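You operate a simulated robot arm through the tools that you are given. There is no shell and no other tool. Be economical: measure what you need, move in short steps, check, and stop when the job is done.

The job below is to be done with a simulated two-armed robot. You get a single attempt, and the scene is never put back.

## Task
Pick up the sun tint tub from the sample bench with one hand, pass it to the other hand and put it on the bench in front of the tall mixer. Open the fridge door, take the eye cream jar on the bench over the lids drawer and put it away on the top fridge shelf, then shut the door. Press the plus button of the red mixer two times. Stack the small tub with a white lid labelled "UW62" from the bench right of the red mixer on top of the small tub with a white lid marked "NR59". Fetch the medium tub with a yellow lid and set it on the round plate. Put the blue-band beaker in the sink bowl. Pull the labels drawer open. The order is free. Set down upright: sun tint tub, eye cream jar, medium tub with a yellow lid, blue-band beaker.

It is judged by the outcome, as a careful person would: the job done as asked, and still so three seconds after it is handed in. It fails if anything else is knocked over, pushed out of place, dropped, spilled or broken. Lids that push on must go on centred and level and be pressed home; caps that screw on are set level and turned clockwise until they are tight.

## Robot
Two 7-joint arms with two-finger parallel grippers on one trunk, on a base that drives. Base frame: it is fixed to the floor where the robot stands at the start and does not move with it; the origin is under the middle of the robot, x ahead of it, y to its left, z up; the surface under the hand at the start is at about z = 90. Units: cm, rad, N and s.
The left shoulder is at the start at [5, 20.9, 119.6], the right one opposite. With the tool pointing down near the work surface each hand reaches from about 28 to 92 cm from the robot's upright axis, wherever it stands, measured 20 degrees to its own side. Places, roughly: bench in front of the tall mixer [-230, 200, 90]; blue-band beaker (8x8x9 cm) [-90, 400, 90]; eye cream jar [-250, 125, 100]; fridge door [-60, 390, 40]; labels drawer [60, 190, 80]; medium tub with a yellow lid [-250, 175, 50]; plus button of the red mixer [-240, 260, 140]; round plate (12x12x2 cm) [80, -180, 90]; sink bowl [70, 310, 80]; small tub with a white lid [-250, 275, 100]; sun tint tub [75, -25, 100]; top fridge shelf [-60, 420, 50]. Payload 4.4 kg a hand.
The TCP of each hand is the grasp point between the finger pads, 2.3 cm short of the fingertips. In the tool frame z runs along the fingers and y along their closing line. Largest opening 9.4 cm; finger width 3.8, thickness 1; the body of the gripper, 5.4 by 9.6 cm, starts 3.9 cm behind the TCP.
Orientation is told as [roll, pitch, yaw] about the base's x, y, z axes, in that order, counted from this pose: with the fingers straight down and closing along the base's y, the tool's x points along the base's -x, its y along +y and its z along -z.

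## Interface
- The arms move only by the tool servo_tool. It takes "left_moves", "right_moves" or both (then of equal length, played together; a hand with none holds still); each is a list that holds one entry, the list of rows, each a list of 7 numbers: the turn, a rotation vector about the base's x, y, z in degrees, then the shift along the base's x, y, z in cm, then the finger opening in cm, from 0 to 9.4. In form: [[[wx, wy, wz, x, y, z, hand], ...]]. A call has 1 to 20 rows; each row is the pose to reach, as a shift and turn from the pose commanded when the call began. A row lasts 0.2 s, in which the tool goes at most 5 cm and 0.15 rad; a call with a longer step from one row to the next is refused whole, and so is a gripper value outside its range. A pose out of reach is approached as far as the arm can. The call stops where the force on the tool passes 40 N (or 10 N more than at its start, if that is more) or the arm is blocked; 0.2 s more then pass. The fingers move at their own pace (about 10.8 cm/s each) and stop on an object; they squeeze with about 25 N. The grip force told is the motor's: it shows also when the fingers shut on nothing. Time passes only in rows, and 0.2 s behind the last, so rows that repeat a pose let the fingers close. The reply holds the time, the measured pose of the TCP, the force on the tool along the base axes, the opening and the grip force, in the units named above and with some noise, with the torque about the TCP (base axes, N m) and any sound that the robot's microphone picked up.
- Cameras (640 x 400 px; columns grow to the right, rows downward): "scene" is now at [15.51, -2.98, 137.95]; the picture's right is [-0.36, -0.93, 0.00], its down [-0.43, 0.17, -0.88] and it looks along [0.82, -0.32, -0.47] (base axes); focal length 280 px, centre (320, 200). "left" rides on the left gripper at [8.6, -1.6, -7.5] in its tool frame; the picture's right is [0.18, 0.98, 0.00], its down [-0.58, 0.11, -0.81] and it looks along [-0.79, 0.15, 0.59] (tool axes); focal length 243 px, centre (320, 200). "right" rides on the right gripper at [8.6, 1.6, -7.4] in its tool frame; the picture's right is [-0.18, 0.98, 0.00], its down [-0.58, -0.11, -0.81] and it looks along [-0.79, -0.15, 0.59] (tool axes); focal length 243 px, centre (320, 200). There is no depth. A picture from a camera that has moved, and an enlarged one, comes with that camera's place and axes in the base frame and with its lens.
- get_image(camera): a new picture of that camera. It takes no simulated time.
- raise_lower(by): slides the trunk up (or, below 0, down) by that many cm; the arms and the scene camera ride with it, the base frame stays. It gives what a move gives, with no picture.
- base_move(legs): drives the robot by 1 to 6 legs, each [ahead, left, turn to the left] in cm, cm and rad, along the robot's own axes; the way and the turn of a leg run together, so that a leg with both is an arc; at most 150 cm and 3.142 rad a leg. The arms and the cameras ride along, it lands a little off, and it stops where it bumps. It gives what a move gives.
- aim_head(pan, tilt): turns the head with the scene camera to pan (to the left, within 1.396 rad either way) and tilt (down, from -0.506 to 1.204), counted from straight ahead of the robot. It gives what a move gives.
- inspect(camera, box): a new picture of the part [left, top, right, bottom] of that camera's present view, enlarged. It takes no simulated time.
- close_job(): hands the job in; it is judged then, once.

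Work in short steps. Places have to be worked out from the pictures, the camera data and where the tool is seen: move nearer, look again, correct. Check each grasp and each placing, and mend what went wrong. You have 217 turns and 208 pictures in all, those below and enlarged ones among them. Open the grippers and draw the arms clear of the work before you hand the job in, unless the task says otherwise; then end with one line.

The tools are called as a command line: name --argument value ..., lists and objects as JSON in quotes. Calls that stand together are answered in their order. servo_tool: Moves the arms, as the interface text tells. Its arguments: {"type":"object","properties":{"left_moves":{"type":"array","items":{"type":"array","items":{"type":"array","items":{"type":"number"}}}},"right_moves":{"type":"array","items":{"type":"array","items":{"type":"array","items":{"type":"number"}}}}},"required":[]} The other tools are called the same way: raise_lower (by) slides the trunk up or down; base_move (legs) drives the base; aim_head (pan, tilt) turns the head that bears the scene camera; get_image (camera) takes a picture; inspect (camera, box) takes an enlarged picture of a part of a camera's view; close_job () hands the job in.

At the start:

```text
time_s: 0.0
left_eef_pos: [69.28, 14.65, 111.43]
left_ee_rot: [-0.001, -0.002, 0.001]
left_contact_force: [0.0, 0.0, 0.5]
left_wrist_torque: [0.0, 0.02, 0.03]
left_width: 9.37
left_grip_force: 0.1
right_eef_pos: [49.37, -41.65, 114.93]
right_ee_rot: [-0.001, 0.0, 0.0]
right_contact_force: [0.3, 0.0, -0.6]
right_wrist_torque: [0.03, 0.01, 0.0]
right_width: 9.41
right_grip_force: 0.1
trunk travel left (down, up): [-27.5, 28.8]
robot x, y, heading: [-0.09, -0.14, 0.002]
head pan, tilt: [-0.372, 0.485]
```

scene: 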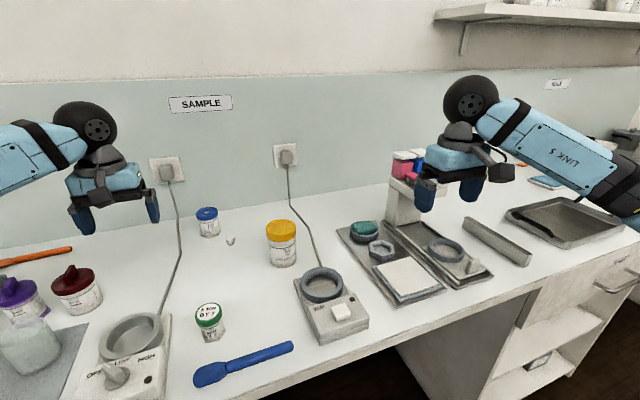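
right: 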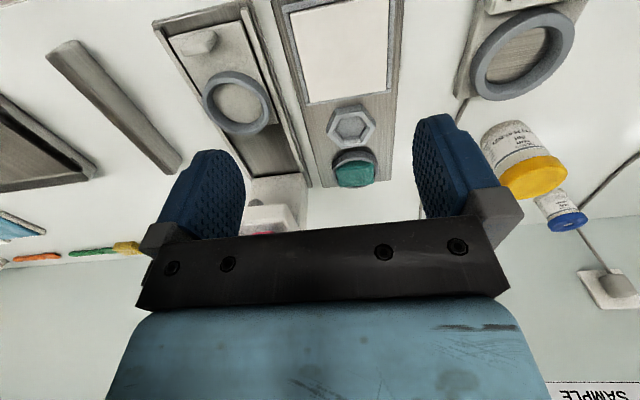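
left: 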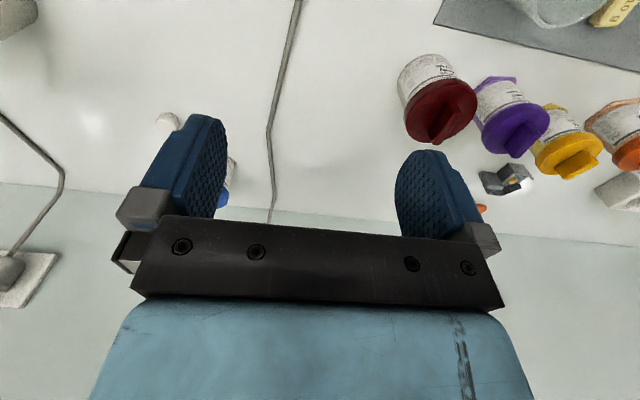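

The scene shows several tubs; I need to read the labels to find the sun tint tub. Zooming in on the tubs.

inspect --camera "scene" --box '[180, 190, 340, 350]'

inspect --camera "right" --box '[460, 100, 620, 240]'

```text
2.50 times, centred on (260, 270) of scene
camera zoom: at [15.51, -2.98, 137.95], right [-0.36, -0.93, 0.0], down [-0.43, 0.17, -0.88], along [0.82, -0.32, -0.47], focal length 700 px, centre (470, 25)
```

zoom: 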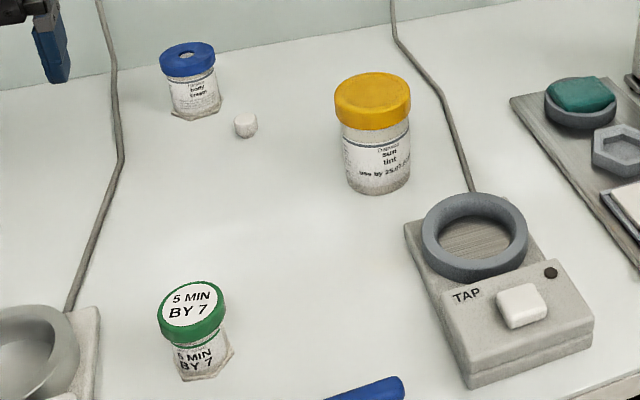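

```text
2.86 times, centred on (540, 170) of right
camera zoom: at [40.68, -40.01, 122.24], right [0.18, 0.98, 0.0], down [0.58, -0.11, 0.81], along [0.79, -0.15, -0.59], focal length 693 px, centre (-309, 286)
```

zoom: 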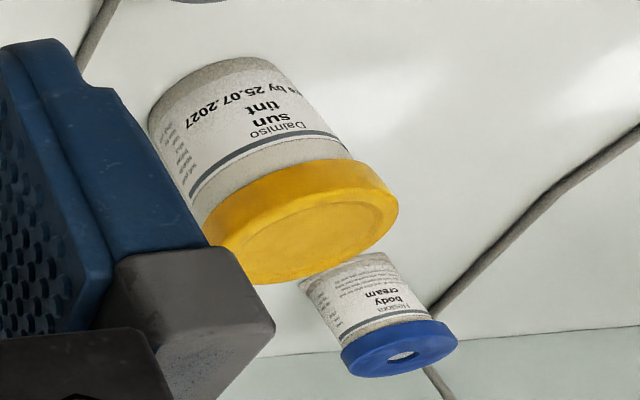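

The tall yellow-lid "sun tint" tub stands about (72.5, -15), height ≈9.5. Plan: left hand picks it from its left side nearly horizontal (camera side up), right hand takes it by the lid from above. First I test the yaw turns in free air.

servo_tool --left_moves '[[[0, 0, 7.5, 0, 1, 1, 9.4], [0, 0, 15, 0, 2, 2, 9.4], [0, 0, 22.5, 0, 3, 3, 9.4], [0, 0, 30, 0, 4, 4, 9.4], [0, 0, 37.5, 0, 5, 5, 9.4], [0, 0, 45, 0, 6, 6, 9.4], [0, 0, 52.5, 0, 7, 7, 9.4], [0, 0, 60, 0, 8, 8, 9.4], [0, 0, 67.5, 0, 9, 8, 9.4], [0, 0, 75, 0, 10, 8, 9.4], [0, 0, 82.5, 0, 10, 8, 9.4], [0, 0, 90, 0, 10, 8, 9.4]]]' --right_moves '[[[0, 0, 7.5, 0, 0, 1, 9.4], [0, 0, 15, 0, 0, 2, 9.4], [0, 0, 22.5, 0, 0, 3, 9.4], [0, 0, 30, 0, 0, 4, 9.4], [0, 0, 37.5, 0, 0, 5, 9.4], [0, 0, 45, 0, 0, 6, 9.4], [0, 0, 52.5, 0, 0, 7, 9.4], [0, 0, 60, 0, 0, 8, 9.4], [0, 0, 67.5, 0, 0, 8, 9.4], [0, 0, 75, 0, 0, 8, 9.4], [0, 0, 82.5, 0, 0, 8, 9.4], [0, 0, 90, 0, 0, 8, 9.4]]]'

```text
time_s: 2.6
left_eef_pos: [69.25, 24.77, 119.27]
left_ee_rot: [0.0, 0.002, 1.573]
left_contact_force: [-0.1, -0.1, 0.1]
left_wrist_torque: [0.0, -0.01, -0.03]
left_width: 9.4
left_grip_force: 0.0
right_eef_pos: [33.26, -21.25, 122.34]
right_ee_rot: [0.001, 0.0, 1.555]
right_contact_force: [-0.3, 0.9, -0.2]
right_wrist_torque: [-0.03, 0.0, 0.01]
right_width: 9.4
right_grip_force: 0.1
right hand out of reach, approached as far as the arm can: row 6, 7, 8, 9, 10, 11, 12
trunk travel left (down, up): [-27.5, 28.8]
robot x, y, heading: [0.11, 0.02, 0.003]
head pan, tilt: [-0.372, 0.485]
```

Left did the turn well; right at yaw 90 ran out of reach, so I'll use about 45° for it. Now right goes back to yaw 45 and left tilts about x by -75°.

servo_tool --left_moves '[[[-7.5, 0, 0, 0, 0.5, 0, 9.4], [-15, 0, 0, 0, 1, 0, 9.4], [-22.5, 0, 0, 0, 1.5, 0, 9.4], [-30, 0, 0, 0, 2, 0, 9.4], [-37.5, 0, 0, 0, 2.5, 0, 9.4], [-45, 0, 0, 0, 3, 0, 9.4], [-52.5, 0, 0, 0, 3, 0, 9.4], [-60, 0, 0, 0, 3, 0, 9.4], [-67.5, 0, 0, 0, 3, 0, 9.4], [-75, 0, 0, 0, 3, 0, 9.4]]]' --right_moves '[[[0, 0, -7.5, 0, 0, 0, 9.4], [0, 0, -15, 0, 0, 0, 9.4], [0, 0, -22.5, 0, 0, 0, 9.4], [0, 0, -30, 0, 0, 0, 9.4], [0, 0, -37.5, 0, 0, 0, 9.4], [0, 0, -45, 0, 0, 0, 9.4], [0, 0, -45, 0, 0, 0, 9.4], [0, 0, -45, 0, 0, 0, 9.4], [0, 0, -45, 0, 0, 0, 9.4], [0, 0, -45, 0, 0, 0, 9.4]]]'

get_image --camera "scene"

get_image --camera "left"

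```text
time_s: 4.8
left_eef_pos: [69.29, 27.61, 119.43]
left_ee_rot: [0.001, 1.311, 1.573]
left_contact_force: [-0.2, -0.3, 0.0]
left_wrist_torque: [0.02, 0.03, 0.02]
left_width: 9.41
left_grip_force: 0.0
right_eef_pos: [32.93, -20.31, 122.53]
right_ee_rot: [-0.002, -0.001, 0.785]
right_contact_force: [-0.8, -0.3, 0.1]
right_wrist_torque: [-0.03, 0.01, 0.01]
right_width: 9.4
right_grip_force: 0.1
trunk travel left (down, up): [-27.5, 28.8]
robot x, y, heading: [-0.13, -0.11, 0.001]
head pan, tilt: [-0.372, 0.485]
```

```text
202 pictures are left
camera scene: at [15.54, -2.95, 137.95], right [-0.36, -0.93, 0.0], down [-0.43, 0.17, -0.88], along [0.82, -0.32, -0.47], focal length 280 px, centre (320, 200)
```

scene: 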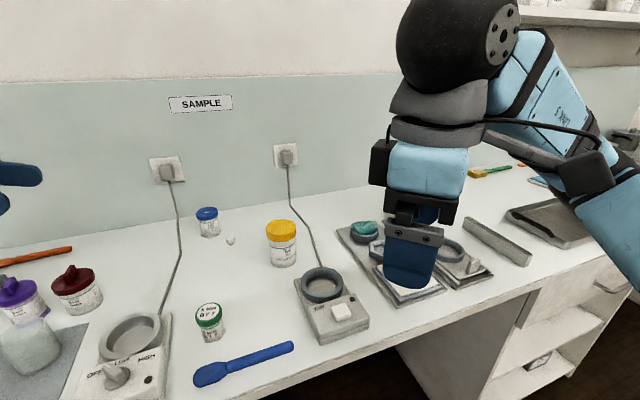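

```text
201 pictures are left
camera left: at [70.87, 32.57, 129.53], right [-0.98, -0.05, 0.18], down [-0.11, 0.93, -0.36], along [-0.15, -0.37, -0.92], focal length 243 px, centre (320, 200)
```

left: 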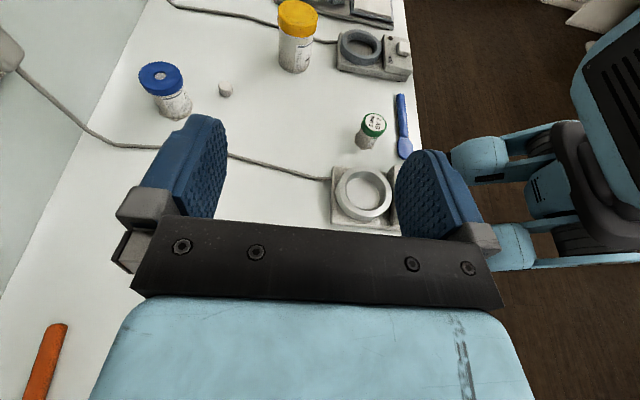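

Left orientation works; left view puts the tub at (71.8, -15). Move left to a pre-grasp at about (71.8, 6, 97).

servo_tool --left_moves '[[[0, 0, 0, 0.4, -3.5, -3.5, 9.4], [0, 0, 0, 0.8, -7, -7, 9.4], [0, 0, 0, 1.2, -10.5, -10.5, 9.4], [0, 0, 0, 1.6, -14, -14, 9.4], [0, 0, 0, 2, -17.5, -17.5, 9.4], [0, 0, 0, 2.5, -19.6, -20.5, 9.4], [0, 0, 0, 2.5, -21.6, -22.4, 9.4]]]'

get_image --camera "left"

get_image --camera "scene"

```text
time_s: 6.6
left_eef_pos: [72.08, 8.0, 99.92]
left_ee_rot: [-0.188, 1.309, 1.409]
left_contact_force: [0.8, 1.8, -0.8]
left_wrist_torque: [-0.06, 0.03, -0.05]
left_width: 9.41
left_grip_force: 0.1
right_eef_pos: [32.45, -19.87, 122.79]
right_ee_rot: [-0.004, -0.006, 0.795]
right_contact_force: [0.5, 0.6, -1.0]
right_wrist_torque: [-0.04, 0.04, -0.01]
right_width: 9.4
right_grip_force: 0.1
trunk travel left (down, up): [-27.5, 28.8]
robot x, y, heading: [-0.32, -0.12, 0.008]
head pan, tilt: [-0.372, 0.485]
stopped in row 7 (left hand): the arm was blocked; the commanded pose is now the measured one
```

```text
200 pictures are left
camera left: at [73.0, 12.96, 110.17], right [-0.99, -0.07, 0.13], down [-0.11, 0.93, -0.36], along [-0.1, -0.37, -0.92], focal length 243 px, centre (320, 200)
```

left: 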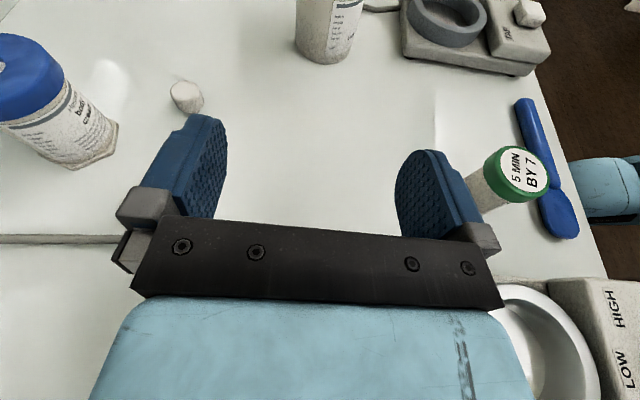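

```text
199 pictures are left
camera scene: at [14.59, -2.67, 138.08], right [-0.35, -0.93, 0.0], down [-0.43, 0.17, -0.89], along [0.83, -0.31, -0.46], focal length 280 px, centre (320, 200)
```

scene: 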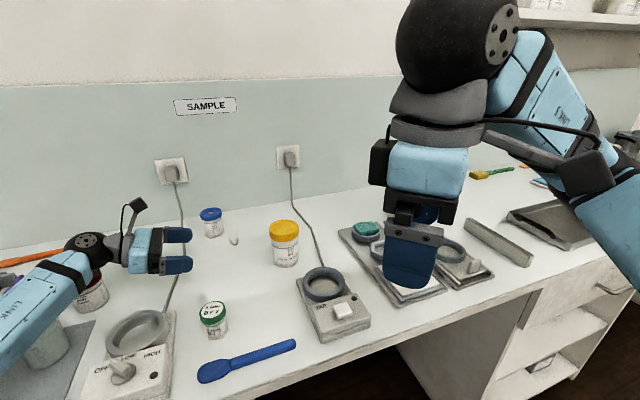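

The left forearm is low and got blocked over the clutter left of the tub. I back off straight up, then look.

servo_tool --left_moves '[[[0, 0, 0, 0, 1, 3, 9.4], [0, 0, 0, 0, 2, 6, 9.4], [0, 0, 0, 0, 4, 10, 9.4], [0, 0, 0, -0.5, 6, 14, 9.4], [0, 0, 0, -0.5, 8, 18, 9.4]]]'

aim_head --pan 0.1 --tilt 0.5

get_image --camera "scene"

```text
time_s: 7.8
left_eef_pos: [71.73, 14.66, 116.25]
left_ee_rot: [-0.088, 1.308, 1.496]
left_contact_force: [-0.3, -1.3, 0.0]
left_wrist_torque: [0.04, -0.02, 0.0]
left_width: 9.4
left_grip_force: 0.1
right_eef_pos: [32.96, -20.01, 122.52]
right_ee_rot: [0.0, -0.001, 0.788]
right_contact_force: [0.1, 0.0, 0.3]
right_wrist_torque: [0.01, -0.01, 0.0]
right_width: 9.39
right_grip_force: 0.1
trunk travel left (down, up): [-27.5, 28.8]
robot x, y, heading: [0.1, 0.16, 0.002]
head pan, tilt: [-0.372, 0.485]
```

```text
time_s: 8.7
left_eef_pos: [71.74, 14.68, 116.35]
left_ee_rot: [-0.091, 1.311, 1.493]
left_contact_force: [0.4, -0.2, -0.2]
left_wrist_torque: [-0.01, -0.01, 0.01]
left_width: 9.41
left_grip_force: 0.0
right_eef_pos: [33.0, -20.09, 122.48]
right_ee_rot: [-0.001, 0.001, 0.788]
right_contact_force: [-0.9, -0.4, -0.4]
right_wrist_torque: [0.04, -0.01, -0.02]
right_width: 9.41
right_grip_force: 0.0
trunk travel left (down, up): [-27.5, 28.8]
robot x, y, heading: [-0.26, -0.09, 0.008]
head pan, tilt: [0.099, 0.499]
```

```text
198 pictures are left
camera scene: at [15.97, 1.36, 137.83], right [0.1, -0.99, 0.0], down [-0.48, -0.05, -0.88], along [0.87, 0.09, -0.48], focal length 280 px, centre (320, 200)
```

scene: 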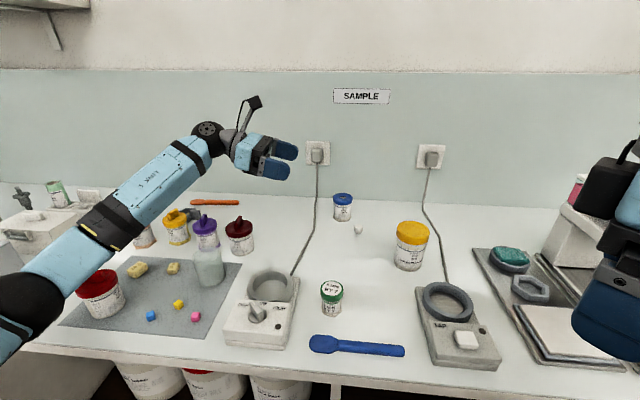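

Nothing appears disturbed. Raising the trunk will make the forearm come from above; raise 25 cm.

raise_lower --by 26

servo_tool --left_moves '[[[0, 0, 0, 0, 0, -4, 9.4], [0, 0, 0, 0, 0, -8, 9.4], [0, 0, 1, 0, 0, -12, 9.4], [0, 0, 2, 0, 0, -16, 9.4], [0, 0, 3, 0, 0, -20, 9.4], [0, 0, 4, 0, 0, -24, 9.4], [0, 0, 4, 0, 0, -28, 9.4], [0, 0, 4, 0, 0, -32, 9.4], [0, 0, 4, 0, 0, -36, 9.4]]]'

get_image --camera "scene"

```text
time_s: 11.4
left_eef_pos: [71.84, 14.63, 142.28]
left_ee_rot: [-0.089, 1.31, 1.494]
left_contact_force: [-0.5, -0.2, 0.3]
left_wrist_torque: [-0.01, -0.03, 0.02]
left_width: 9.39
left_grip_force: 0.0
right_eef_pos: [33.0, -20.1, 148.58]
right_ee_rot: [-0.002, 0.0, 0.788]
right_contact_force: [-0.3, -0.7, 0.3]
right_wrist_torque: [-0.03, 0.01, 0.01]
right_width: 9.4
right_grip_force: 0.0
trunk travel left (down, up): [-53.5, 2.8]
robot x, y, heading: [0.1, 0.37, 0.006]
head pan, tilt: [0.099, 0.499]
```

```text
time_s: 13.4
left_eef_pos: [71.8, 14.59, 106.24]
left_ee_rot: [-0.09, 1.31, 1.565]
left_contact_force: [0.0, 0.4, 0.8]
left_wrist_torque: [0.03, 0.02, -0.02]
left_width: 9.41
left_grip_force: 0.0
right_eef_pos: [33.1, -20.04, 148.51]
right_ee_rot: [0.0, 0.001, 0.789]
right_contact_force: [1.1, -0.3, 0.1]
right_wrist_torque: [-0.01, 0.02, 0.02]
right_width: 9.41
right_grip_force: 0.0
trunk travel left (down, up): [-53.5, 2.8]
robot x, y, heading: [0.23, -0.03, 0.007]
head pan, tilt: [0.099, 0.499]
```

```text
197 pictures are left
camera scene: at [16.06, 1.35, 163.82], right [0.1, -0.99, 0.0], down [-0.48, -0.05, -0.88], along [0.87, 0.09, -0.48], focal length 280 px, centre (320, 200)
```

scene: 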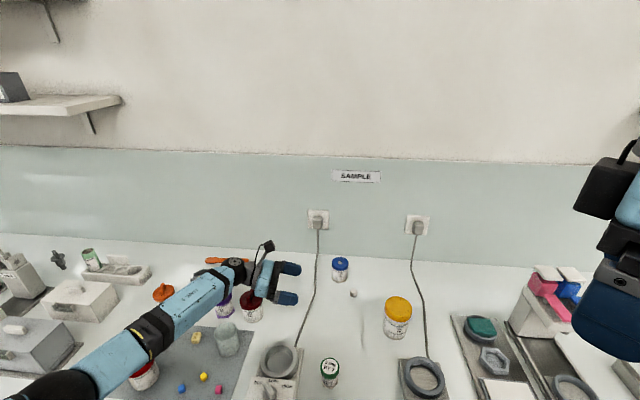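

Forearm now comes from higher. Undo the small yaw I added and go to (71.8, 3, 98).

servo_tool --left_moves '[[[0, 0, -2, 0, -3, -3, 9.4], [0, 0, -4, 0, -6, -5, 9.4], [0, 0, -4.5, 0, -9, -7, 9.4], [0, 0, -4.5, 0, -11.6, -8.5, 9.4]]]'

get_image --camera "scene"

get_image --camera "left"

```text
time_s: 14.4
left_eef_pos: [71.82, 2.85, 97.87]
left_ee_rot: [-0.09, 1.309, 1.484]
left_contact_force: [0.3, 1.0, -0.5]
left_wrist_torque: [0.0, -0.03, 0.0]
left_width: 9.39
left_grip_force: 0.2
right_eef_pos: [33.09, -20.36, 148.55]
right_ee_rot: [0.002, -0.002, 0.791]
right_contact_force: [-0.2, -0.2, -0.6]
right_wrist_torque: [-0.01, 0.02, 0.01]
right_width: 9.4
right_grip_force: 0.2
trunk travel left (down, up): [-53.5, 2.8]
robot x, y, heading: [0.08, -0.21, 0.004]
head pan, tilt: [0.099, 0.499]
```

```text
196 pictures are left
camera scene: at [16.04, 1.18, 163.82], right [0.1, -0.99, 0.0], down [-0.48, -0.05, -0.88], along [0.87, 0.09, -0.48], focal length 280 px, centre (320, 200)
```

scene: 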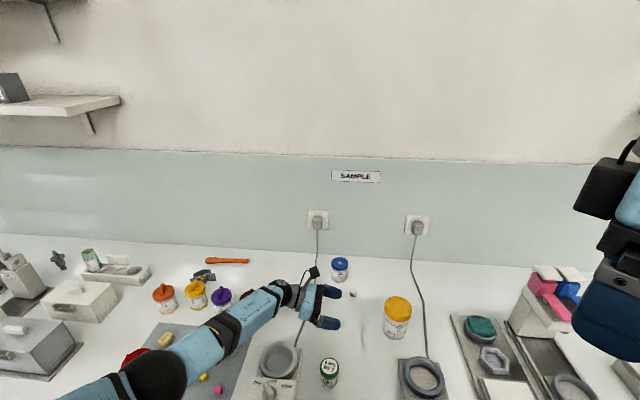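

```text
195 pictures are left
camera left: at [73.2, 7.85, 108.03], right [-0.99, -0.05, 0.15], down [-0.1, 0.93, -0.36], along [-0.13, -0.37, -0.92], focal length 243 px, centre (320, 200)
```

left: 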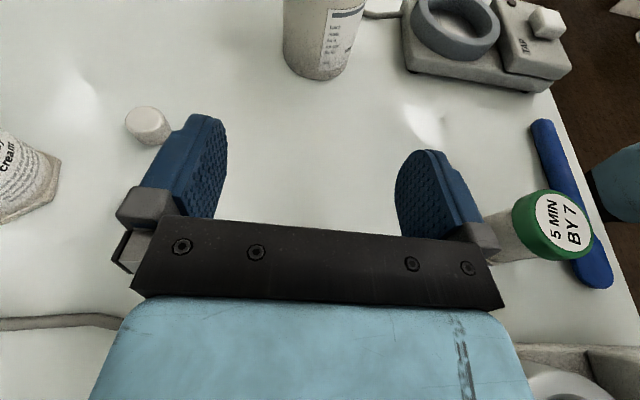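

Clear so far, the tub is centred between the fingers. Approach slowly to the tub.

servo_tool --left_moves '[[[0, 0, 0, 0, -3, -0.5, 9.4], [0, 0, 0, 0, -6, -1, 9.4], [0, 0, 0, 0, -9, -1.5, 9.4], [0, 0, 0, 0, -12, -2.5, 9.4]]]'

get_image --camera "scene"

get_image --camera "left"

```text
time_s: 15.4
left_eef_pos: [70.16, -7.54, 96.96]
left_ee_rot: [-0.09, 1.311, 1.483]
left_contact_force: [0.7, -0.1, -0.1]
left_wrist_torque: [-0.01, 0.01, -0.01]
left_width: 9.43
left_grip_force: 0.2
left hand out of reach, approached as far as the arm can: row 3, 4
right_eef_pos: [33.01, -20.0, 148.53]
right_ee_rot: [-0.001, -0.002, 0.789]
right_contact_force: [0.0, 0.7, 0.2]
right_wrist_torque: [0.02, 0.01, -0.01]
right_width: 9.41
right_grip_force: 0.1
trunk travel left (down, up): [-53.5, 2.8]
robot x, y, heading: [-0.25, -0.12, 0.003]
head pan, tilt: [0.099, 0.499]
```

```text
194 pictures are left
camera scene: at [15.93, 1.41, 163.83], right [0.1, -0.99, 0.0], down [-0.48, -0.05, -0.88], along [0.87, 0.09, -0.48], focal length 280 px, centre (320, 200)
```

scene: 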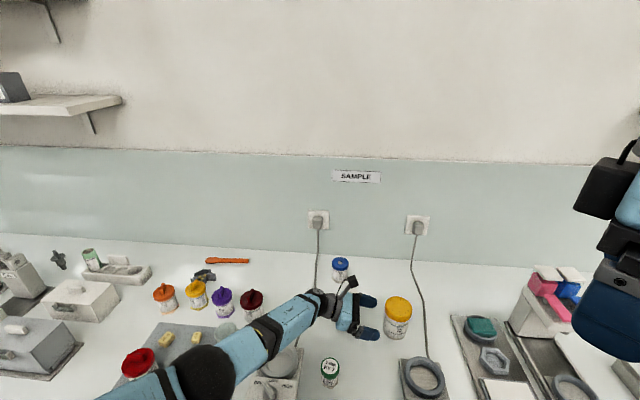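

```text
193 pictures are left
camera left: at [71.58, -2.52, 107.24], right [-0.99, -0.05, 0.15], down [-0.1, 0.93, -0.36], along [-0.13, -0.37, -0.92], focal length 243 px, centre (320, 200)
```

left: 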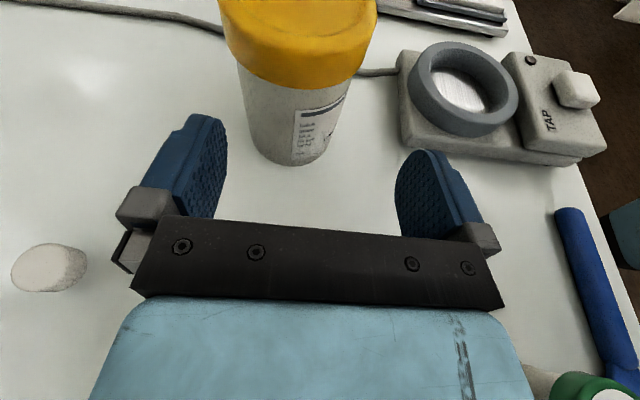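

At the reach limit; back off the hand 5 cm and shift the base to the right by 8 cm and ahead 2, then approach again.

servo_tool --left_moves '[[[0, 0, 0, 0, 4, 0.5, 9.4], [0, 0, 0, 0, 7, 1, 9.4]]]'

base_move --legs '[[1.5, -7, 0]]'

get_image --camera "left"

```text
time_s: 16.0
left_eef_pos: [69.93, -0.47, 97.95]
left_ee_rot: [-0.092, 1.314, 1.483]
left_contact_force: [0.5, -0.8, 0.9]
left_wrist_torque: [0.02, -0.02, -0.04]
left_width: 9.42
left_grip_force: 0.0
right_eef_pos: [33.03, -19.99, 148.56]
right_ee_rot: [-0.002, 0.0, 0.789]
right_contact_force: [-0.6, 0.3, -1.1]
right_wrist_torque: [0.0, 0.01, -0.02]
right_width: 9.41
right_grip_force: 0.1
trunk travel left (down, up): [-53.5, 2.8]
robot x, y, heading: [-0.02, 0.04, 0.002]
head pan, tilt: [0.099, 0.499]
```

```text
time_s: 17.2
left_eef_pos: [71.43, -7.29, 97.95]
left_ee_rot: [-0.09, 1.311, 1.485]
left_contact_force: [-1.0, 0.0, 0.5]
left_wrist_torque: [0.0, 0.01, 0.01]
left_width: 9.39
left_grip_force: 0.1
right_eef_pos: [34.49, -26.81, 148.46]
right_ee_rot: [0.0, 0.001, 0.79]
right_contact_force: [-1.0, -0.2, 0.0]
right_wrist_torque: [-0.01, -0.05, -0.03]
right_width: 9.39
right_grip_force: 0.1
trunk travel left (down, up): [-53.5, 2.8]
robot x, y, heading: [1.47, -6.65, 0.001]
head pan, tilt: [0.099, 0.499]
```

```text
192 pictures are left
camera left: at [72.77, -2.33, 108.2], right [-0.99, -0.05, 0.15], down [-0.1, 0.93, -0.36], along [-0.13, -0.37, -0.92], focal length 243 px, centre (320, 200)
```

left: 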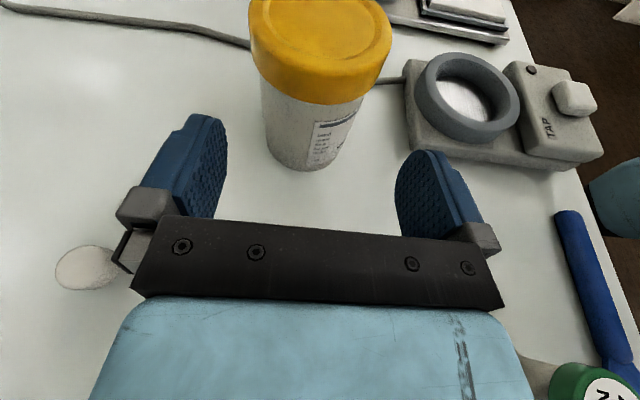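

Tub is in line. Move in: to (71.8, -13.6, 94).

servo_tool --left_moves '[[[0, 0, 0, 0.2, -1, -2.5, 9.4], [0, 0, 0, 0.4, -3, -3.5, 9.4], [0, 0, 0, 0.4, -5, -4, 9.4], [0, 0, 0, 0.4, -6.3, -4, 9.4]]]'

get_image --camera "left"

get_image --camera "scene"

```text
time_s: 18.2
left_eef_pos: [70.7, -12.47, 94.27]
left_ee_rot: [-0.092, 1.31, 1.48]
left_contact_force: [-1.3, -0.4, -0.4]
left_wrist_torque: [0.0, 0.0, 0.02]
left_width: 9.42
left_grip_force: 0.1
left hand out of reach, approached as far as the arm can: row 3, 4
right_eef_pos: [34.64, -26.69, 148.53]
right_ee_rot: [-0.001, 0.002, 0.79]
right_contact_force: [0.3, -0.6, -0.5]
right_wrist_torque: [0.04, 0.01, 0.01]
right_width: 9.4
right_grip_force: 0.1
trunk travel left (down, up): [-53.5, 2.8]
robot x, y, heading: [1.66, -6.99, 0.003]
head pan, tilt: [0.099, 0.499]
```

```text
191 pictures are left
camera left: at [72.06, -7.59, 104.55], right [-0.99, -0.05, 0.15], down [-0.1, 0.93, -0.36], along [-0.13, -0.37, -0.92], focal length 243 px, centre (320, 200)
```

left: 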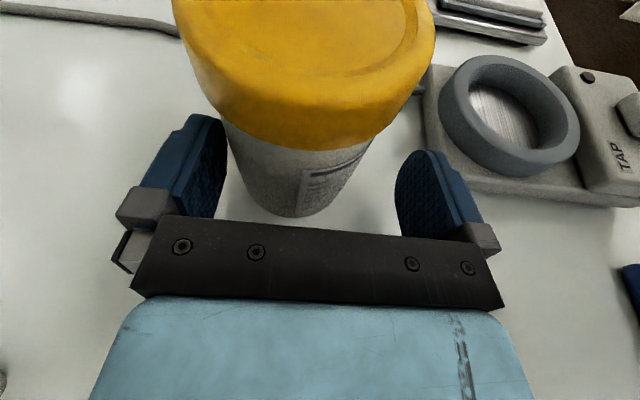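

```text
190 pictures are left
camera scene: at [17.48, -5.31, 163.83], right [0.1, -0.99, 0.0], down [-0.48, -0.05, -0.88], along [0.87, 0.09, -0.48], focal length 280 px, centre (320, 200)
```

scene: 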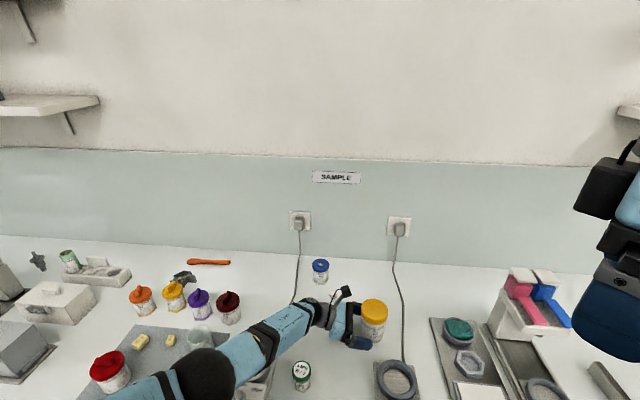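

Slightly short; nudge the base 1.2 ahead and 1.2 right.

base_move --legs '[[1.2, 0, 0], [0, -1.3, 0]]'

get_image --camera "left"

```text
time_s: 19.4
left_eef_pos: [72.04, -13.54, 94.17]
left_ee_rot: [-0.089, 1.313, 1.483]
left_contact_force: [0.0, 0.2, 0.4]
left_wrist_torque: [0.01, -0.02, 0.02]
left_width: 9.44
left_grip_force: 0.0
right_eef_pos: [35.75, -27.85, 148.49]
right_ee_rot: [-0.001, 0.0, 0.789]
right_contact_force: [0.3, 0.4, 0.0]
right_wrist_torque: [0.01, -0.02, 0.01]
right_width: 9.43
right_grip_force: 0.2
trunk travel left (down, up): [-53.5, 2.8]
robot x, y, heading: [2.98, -7.89, 0.007]
head pan, tilt: [0.099, 0.499]
```

```text
189 pictures are left
camera left: at [73.26, -8.67, 104.53], right [-0.99, -0.05, 0.15], down [-0.1, 0.93, -0.36], along [-0.13, -0.37, -0.92], focal length 243 px, centre (320, 200)
```

left: 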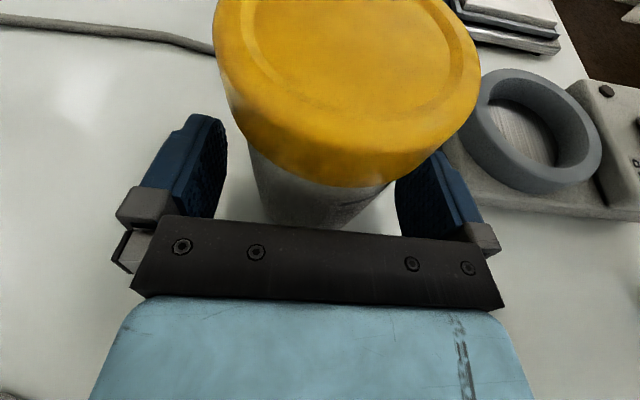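

Tub is between the fingers with the body below the lid. Close.

servo_tool --left_moves '[[[0, 0, 0, 0, 0, 0, 6], [0, 0, 0, 0, 0, 0, 4], [0, 0, 0, 0, 0, 0, 4], [0, 0, 0, 0, 0, 0, 4]]]'

get_image --camera "left"

```text
time_s: 20.4
left_eef_pos: [71.94, -13.71, 94.39]
left_ee_rot: [-0.095, 1.312, 1.48]
left_contact_force: [2.1, -0.4, 7.8]
left_wrist_torque: [-0.1, 0.22, 0.01]
left_width: 6.65
left_grip_force: 25.2
right_eef_pos: [35.67, -28.09, 148.53]
right_ee_rot: [0.0, 0.0, 0.788]
right_contact_force: [-0.8, 0.7, -0.3]
right_wrist_torque: [-0.02, -0.05, 0.02]
right_width: 9.42
right_grip_force: 0.0
trunk travel left (down, up): [-53.5, 2.8]
robot x, y, heading: [2.79, -8.01, 0.005]
head pan, tilt: [0.099, 0.499]
```

```text
188 pictures are left
camera left: at [73.26, -8.83, 104.62], right [-0.99, -0.05, 0.15], down [-0.1, 0.93, -0.36], along [-0.13, -0.37, -0.92], focal length 243 px, centre (320, 200)
```

left: 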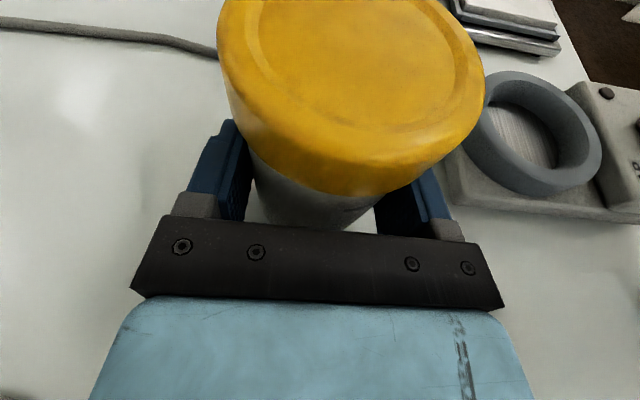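

Held at 6.65 cm. Lift straight up then bring it back toward the robot.

servo_tool --left_moves '[[[0, 0, 0, 0, 0, 2, 4], [0, 0, 0, 0, 0, 5, 4], [0, 0, 0, 0, 0, 9, 4], [0, 0, 0, 0, 0, 13, 4], [0, 0, 0, -3, 1, 17, 4], [0, 0, 0, -6, 2, 21, 4], [0, 0, 0, -9, 3, 25, 4], [0, 0, 0, -12, 4, 29, 4], [0, 0, 0, -15, 5, 33, 4]]]'

get_image --camera "scene"

get_image --camera "left"

```text
refused: row 5 steps farther than a row can; nothing moved
```

```text
187 pictures are left
camera scene: at [18.62, -6.63, 163.84], right [0.1, -0.99, 0.0], down [-0.48, -0.05, -0.88], along [0.87, 0.09, -0.48], focal length 280 px, centre (320, 200)
```

scene: 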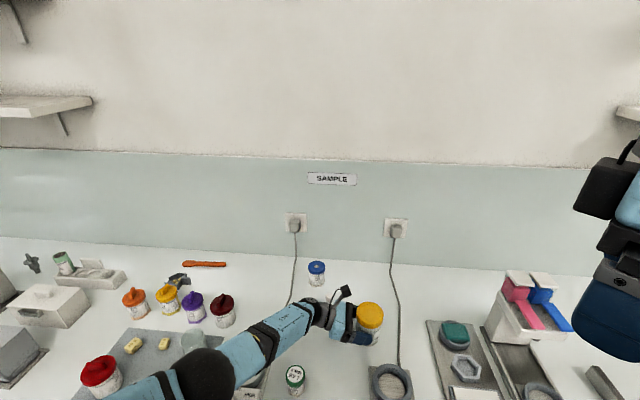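

```text
186 pictures are left
camera left: at [73.26, -8.83, 104.62], right [-0.99, -0.05, 0.15], down [-0.1, 0.93, -0.36], along [-0.13, -0.37, -0.92], focal length 243 px, centre (320, 200)
```

left: 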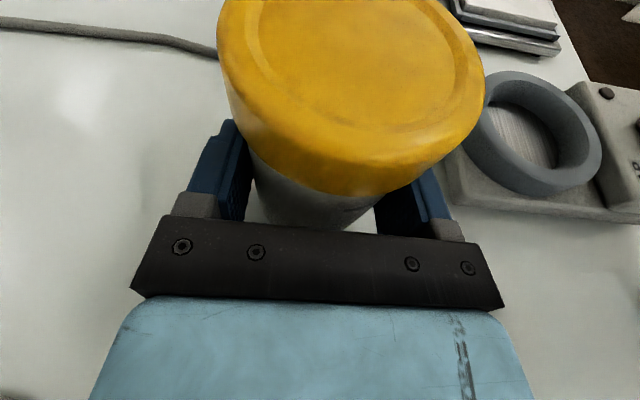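

Step length was over 5 cm; resend with shorter steps.

servo_tool --left_moves '[[[0, 0, 0, 0, 0, 2, 4], [0, 0, 0, 0, 0, 5, 4], [0, 0, 0, 0, 0, 9, 4], [0, 0, 0, 0, 0, 13, 4], [0, 0, 0, -3, 1, 16, 4], [0, 0, 0, -6, 2, 19, 4], [0, 0, 0, -9, 3, 22, 4], [0, 0, 0, -12, 4, 25, 4], [0, 0, 0, -15, 5, 28, 4], [0, 0, 0, -17, 6, 31, 4]]]'

get_image --camera "scene"

```text
time_s: 22.6
left_eef_pos: [54.9, -7.61, 125.35]
left_ee_rot: [-0.09, 1.311, 1.485]
left_contact_force: [0.7, -0.1, -3.0]
left_wrist_torque: [0.04, 0.02, -0.03]
left_width: 6.66
left_grip_force: 25.0
right_eef_pos: [35.79, -27.99, 148.64]
right_ee_rot: [0.001, 0.002, 0.789]
right_contact_force: [0.0, 1.3, 0.7]
right_wrist_torque: [0.0, 0.01, -0.02]
right_width: 9.42
right_grip_force: 0.0
trunk travel left (down, up): [-53.5, 2.8]
robot x, y, heading: [2.61, -7.6, -0.001]
head pan, tilt: [0.099, 0.499]
```

```text
185 pictures are left
camera scene: at [18.63, -6.6, 163.83], right [0.1, -0.99, 0.0], down [-0.48, -0.05, -0.88], along [0.87, 0.09, -0.48], focal length 280 px, centre (320, 200)
```

scene: 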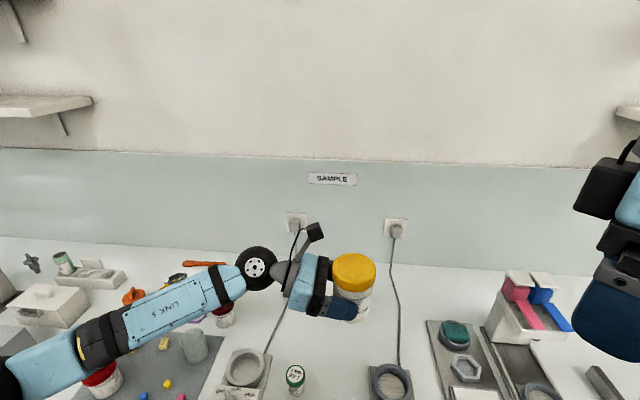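

Tub is held in air with its lid top at about z 130.5, axis (54.9, -8.9). Bring the right hand above it, yaw 45°, with a 15° tilt away from the left hand.

servo_tool --right_moves '[[[2, -2, 0, 2.5, 2.5, 0, 9.4], [4, -4, 0, 5, 5, 0, 9.4], [6, -6, 0, 8, 8, 0, 9.4], [8, -8, 0, 11, 11, 0, 9.4], [9, -9, 0, 14, 14, 0, 9.4], [10.6, -10.6, 0, 16.5, 16.5, -2, 9.4], [10.6, -10.6, 0, 19.1, 19.1, -5, 9.4]]]'

get_image --camera "right"

get_image --camera "scene"

```text
time_s: 24.2
left_eef_pos: [55.11, -7.48, 125.15]
left_ee_rot: [-0.083, 1.31, 1.49]
left_contact_force: [0.0, 0.9, -2.6]
left_wrist_torque: [-0.03, 0.02, -0.03]
left_width: 6.67
left_grip_force: 24.7
right_eef_pos: [55.18, -8.94, 143.56]
right_ee_rot: [-0.002, -0.262, 0.788]
right_contact_force: [-0.1, 0.1, -0.3]
right_wrist_torque: [0.01, 0.0, 0.01]
right_width: 9.42
right_grip_force: 0.0
trunk travel left (down, up): [-53.5, 2.8]
robot x, y, heading: [2.93, -8.03, 0.005]
head pan, tilt: [0.099, 0.499]
```

```text
184 pictures are left
camera right: at [46.78, -15.07, 148.32], right [-0.57, 0.82, 0.05], down [0.33, 0.17, 0.93], along [0.75, 0.55, -0.37], focal length 243 px, centre (320, 200)
```

right: 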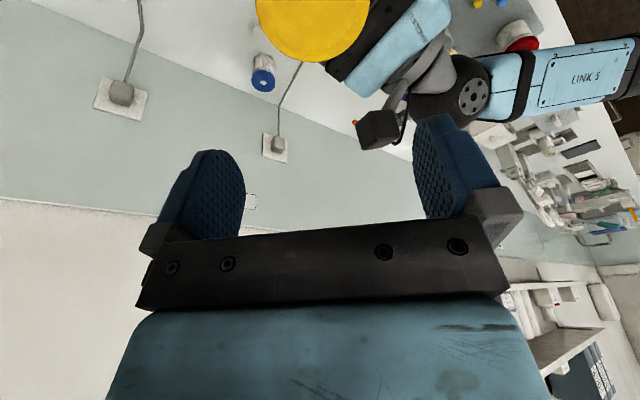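

```text
183 pictures are left
camera scene: at [18.91, -6.5, 163.8], right [0.1, -0.99, 0.0], down [-0.48, -0.05, -0.88], along [0.87, 0.09, -0.48], focal length 280 px, centre (320, 200)
```

scene: 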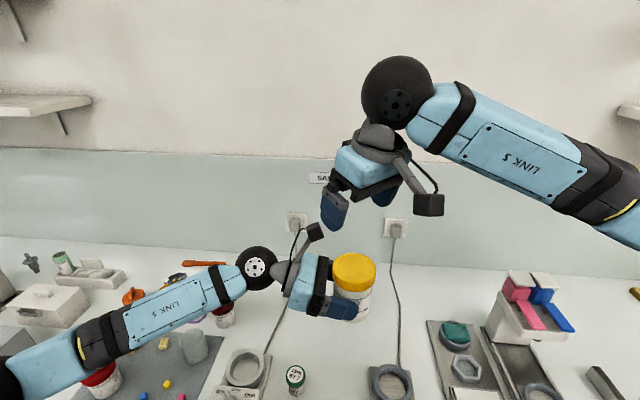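

Alignment fine. Descend to z≈136 and look at clearance to the left hand's camera.

servo_tool --right_moves '[[[0, 0, 0, -0.2, 0, -3, 9.4], [0, 0, 0, -0.2, 0, -6, 9.4], [0, 0, 0, -0.2, 0, -8, 9.4]]]'

get_image --camera "right"

inspect --camera "scene" --box '[240, 100, 480, 350]'

get_image --camera "left"

```text
time_s: 25.0
left_eef_pos: [54.96, -7.63, 125.14]
left_ee_rot: [-0.091, 1.311, 1.485]
left_contact_force: [1.1, -0.7, -1.7]
left_wrist_torque: [0.09, 0.01, -0.02]
left_width: 6.66
left_grip_force: 24.8
right_eef_pos: [54.9, -8.9, 135.59]
right_ee_rot: [-0.001, -0.261, 0.791]
right_contact_force: [-0.1, 0.5, -1.0]
right_wrist_torque: [0.01, 0.02, -0.01]
right_width: 9.39
right_grip_force: 0.1
trunk travel left (down, up): [-53.5, 2.8]
robot x, y, heading: [3.27, -7.86, 0.005]
head pan, tilt: [0.099, 0.499]
```

```text
182 pictures are left
camera right: at [46.44, -15.18, 140.46], right [-0.57, 0.82, 0.05], down [0.32, 0.17, 0.93], along [0.75, 0.55, -0.37], focal length 243 px, centre (320, 200)
```

right: 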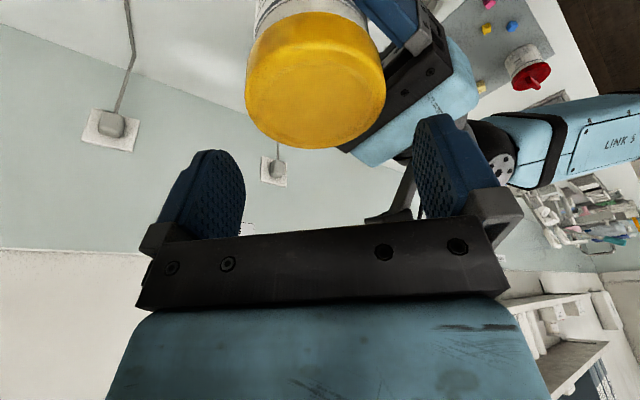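

```text
1.60 times, centred on (360, 225) of scene
camera zoom: at [18.68, -6.67, 163.83], right [0.1, -0.99, 0.0], down [-0.48, -0.05, -0.88], along [0.87, 0.09, -0.48], focal length 448 px, centre (256, 160)
```

zoom: 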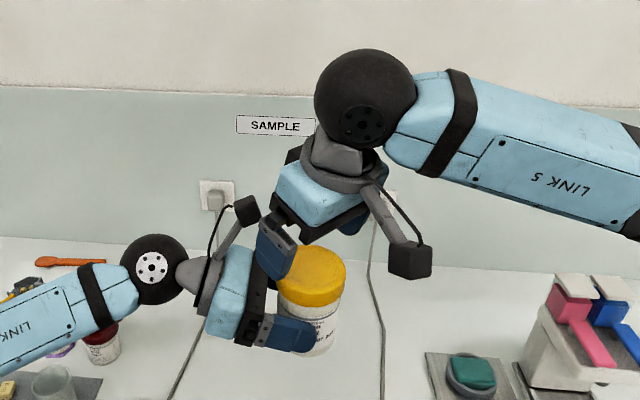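

```text
180 pictures are left
camera left: at [56.3, -2.73, 135.47], right [-0.99, -0.05, 0.16], down [-0.1, 0.93, -0.36], along [-0.13, -0.37, -0.92], focal length 243 px, centre (320, 200)
```

left: 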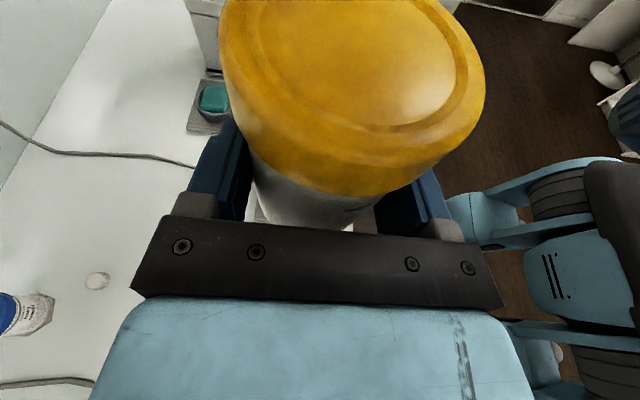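

Clear. Descend the last 5.3 cm and close the right hand on the lid.

servo_tool --right_moves '[[[0, 0, 0, 0, 0, -2, 9.4], [0, 0, 0, 0, 0, -4, 9.4], [0, 0, 0, 0, 0, -5.3, 9.4], [0, 0, 0, 0, 0, -5.3, 9.4]]]'

get_image --camera "left"

inspect --camera "scene" --box '[240, 100, 480, 350]'

```text
time_s: 26.0
left_eef_pos: [55.01, -7.53, 124.89]
left_ee_rot: [-0.078, 1.304, 1.497]
left_contact_force: [3.9, 8.1, -38.5]
left_wrist_torque: [-1.32, -1.3, -0.4]
left_width: 6.66
left_grip_force: 24.8
right_eef_pos: [54.65, -8.9, 130.57]
right_ee_rot: [0.0, -0.267, 0.79]
right_contact_force: [-3.3, -6.1, 35.9]
right_wrist_torque: [1.4, 1.36, 0.42]
right_width: 9.27
right_grip_force: 0.0
trunk travel left (down, up): [-53.5, 2.8]
robot x, y, heading: [2.44, -7.68, 0.009]
head pan, tilt: [0.099, 0.499]
```

```text
179 pictures are left
camera left: at [56.37, -2.68, 135.12], right [-0.99, -0.05, 0.16], down [-0.1, 0.93, -0.35], along [-0.13, -0.36, -0.92], focal length 243 px, centre (320, 200)
```

left: 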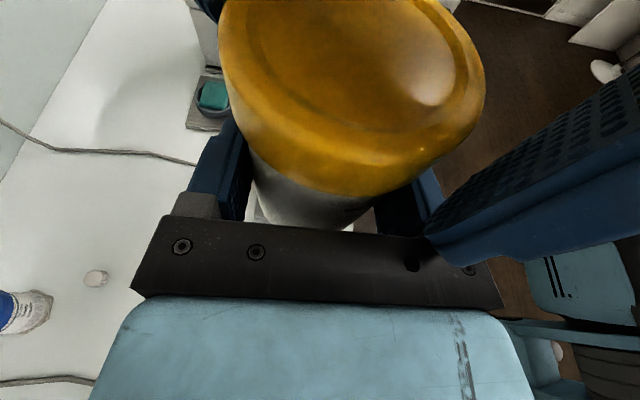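

```text
1.60 times, centred on (360, 225) of scene
camera zoom: at [18.72, -6.64, 163.82], right [0.1, -0.99, 0.0], down [-0.48, -0.05, -0.88], along [0.87, 0.09, -0.48], focal length 448 px, centre (256, 160)
```

zoom: 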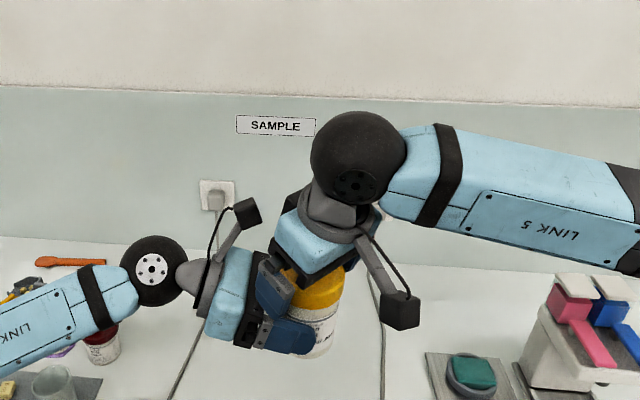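

The right finger bears on the left hand's knuckle (36 N). Raise 3 cm and try a larger yaw (70°) so the finger sits over the slim finger part instead.

servo_tool --right_moves '[[[0, 0, 0, 0, 0, 1.5, 9.4], [0, 0, 0, 0, 0, 3.5, 9.4], [0, 0, 7, 0, 0, 3.5, 9.4], [0, 0, 14, 0, 0, 3.5, 9.4], [0, 0, 21, 0, 0, 3.5, 9.4], [0, 0, 28, 0, 0, 3.5, 9.4]]]'

get_image --camera "right"

get_image --camera "left"

```text
time_s: 27.4
left_eef_pos: [55.07, -7.69, 125.19]
left_ee_rot: [-0.088, 1.313, 1.487]
left_contact_force: [0.2, 0.1, -2.3]
left_wrist_torque: [0.04, 0.01, 0.0]
left_width: 6.68
left_grip_force: 25.0
right_eef_pos: [54.81, -9.01, 133.75]
right_ee_rot: [0.0, -0.262, 1.279]
right_contact_force: [-0.3, 0.4, -1.0]
right_wrist_torque: [-0.01, 0.01, -0.01]
right_width: 9.42
right_grip_force: 0.1
trunk travel left (down, up): [-53.5, 2.8]
robot x, y, heading: [2.68, -7.78, -0.002]
head pan, tilt: [0.099, 0.499]
```

```text
177 pictures are left
camera right: at [50.2, -18.45, 138.68], right [-0.89, 0.45, 0.05], down [0.2, 0.31, 0.93], along [0.41, 0.84, -0.37], focal length 243 px, centre (320, 200)
```

right: 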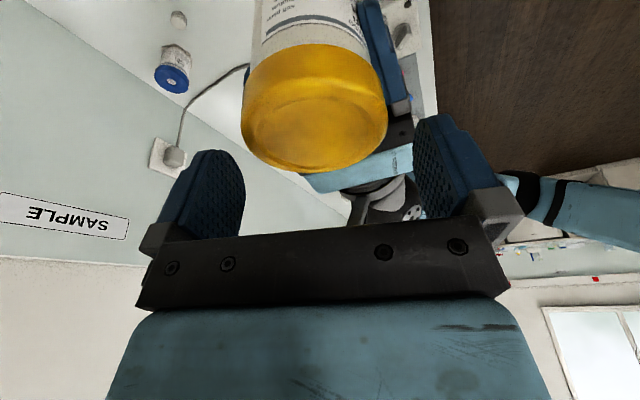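

```text
176 pictures are left
camera left: at [56.36, -2.73, 135.44], right [-0.99, -0.05, 0.16], down [-0.1, 0.93, -0.36], along [-0.13, -0.37, -0.92], focal length 243 px, centre (320, 200)
```

left: 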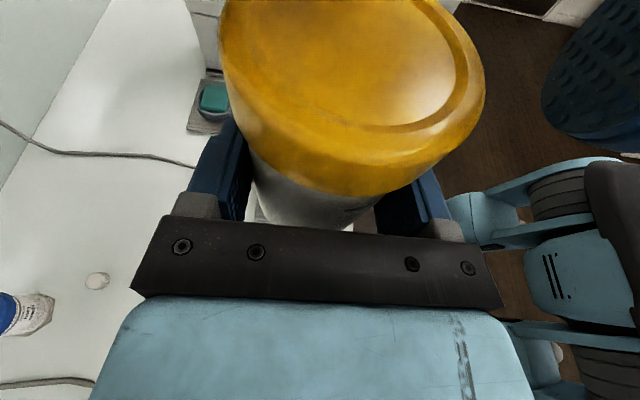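

Yaw 73° reached fine. Descend 3.5 cm (slightly toward -y).

servo_tool --right_moves '[[[0, 0, 0, 0, -0.4, -1.5, 9.4], [0, 0, 0, 0.1, -0.6, -2.8, 9.4], [0, 0, 0, 0.1, -0.6, -3.6, 9.4], [0, 0, 0, 0.1, -0.6, -3.6, 9.4]]]'

get_image --camera "left"

```text
time_s: 28.4
left_eef_pos: [55.05, -7.77, 125.18]
left_ee_rot: [-0.09, 1.312, 1.487]
left_contact_force: [0.6, 1.1, -2.6]
left_wrist_torque: [0.06, 0.02, -0.02]
left_width: 6.63
left_grip_force: 24.9
right_eef_pos: [54.86, -9.69, 130.07]
right_ee_rot: [-0.003, -0.261, 1.277]
right_contact_force: [-0.8, 0.5, -0.7]
right_wrist_torque: [0.0, 0.0, -0.02]
right_width: 9.36
right_grip_force: 0.1
trunk travel left (down, up): [-53.5, 2.8]
robot x, y, heading: [2.3, -8.08, 0.007]
head pan, tilt: [0.099, 0.499]
```

```text
175 pictures are left
camera left: at [56.34, -2.72, 135.45], right [-0.99, -0.05, 0.16], down [-0.1, 0.93, -0.36], along [-0.13, -0.37, -0.92], focal length 243 px, centre (320, 200)
```

left: 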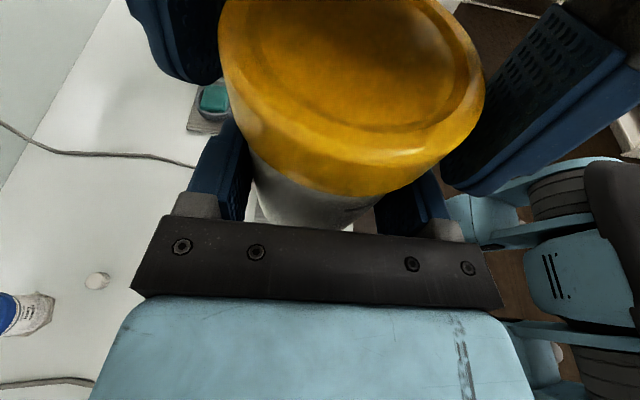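

No contact; go 0.7 lower and close.

servo_tool --right_moves '[[[0, 0, 0, 0, 0, -0.7, 9.4], [0, 0, 0, 0, 0, -0.7, 8], [0, 0, 0, 0, 0, -0.7, 6], [0, 0, 0, 0, 0, -0.7, 5], [0, 0, 0, 0, 0, -0.7, 5]]]'

get_image --camera "left"

```text
time_s: 29.6
left_eef_pos: [55.06, -7.65, 125.02]
left_ee_rot: [-0.087, 1.309, 1.49]
left_contact_force: [17.9, -0.6, -14.8]
left_wrist_torque: [0.37, 0.64, 0.13]
left_width: 6.64
left_grip_force: 25.4
right_eef_pos: [54.68, -9.49, 129.4]
right_ee_rot: [-0.001, -0.262, 1.28]
right_contact_force: [-16.7, 0.0, 13.6]
right_wrist_torque: [-0.04, 0.03, 0.2]
right_width: 7.33
right_grip_force: 24.8
trunk travel left (down, up): [-53.5, 2.8]
robot x, y, heading: [2.71, -7.86, 0.006]
head pan, tilt: [0.099, 0.499]
```

```text
174 pictures are left
camera left: at [56.4, -2.68, 135.38], right [-0.99, -0.05, 0.16], down [-0.1, 0.93, -0.36], along [-0.13, -0.37, -0.92], focal length 243 px, centre (320, 200)
```

left: 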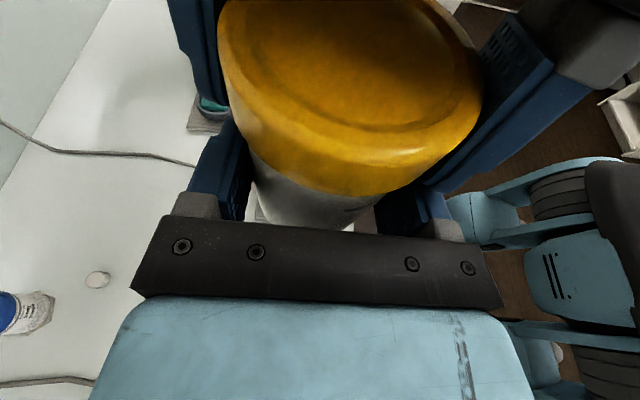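

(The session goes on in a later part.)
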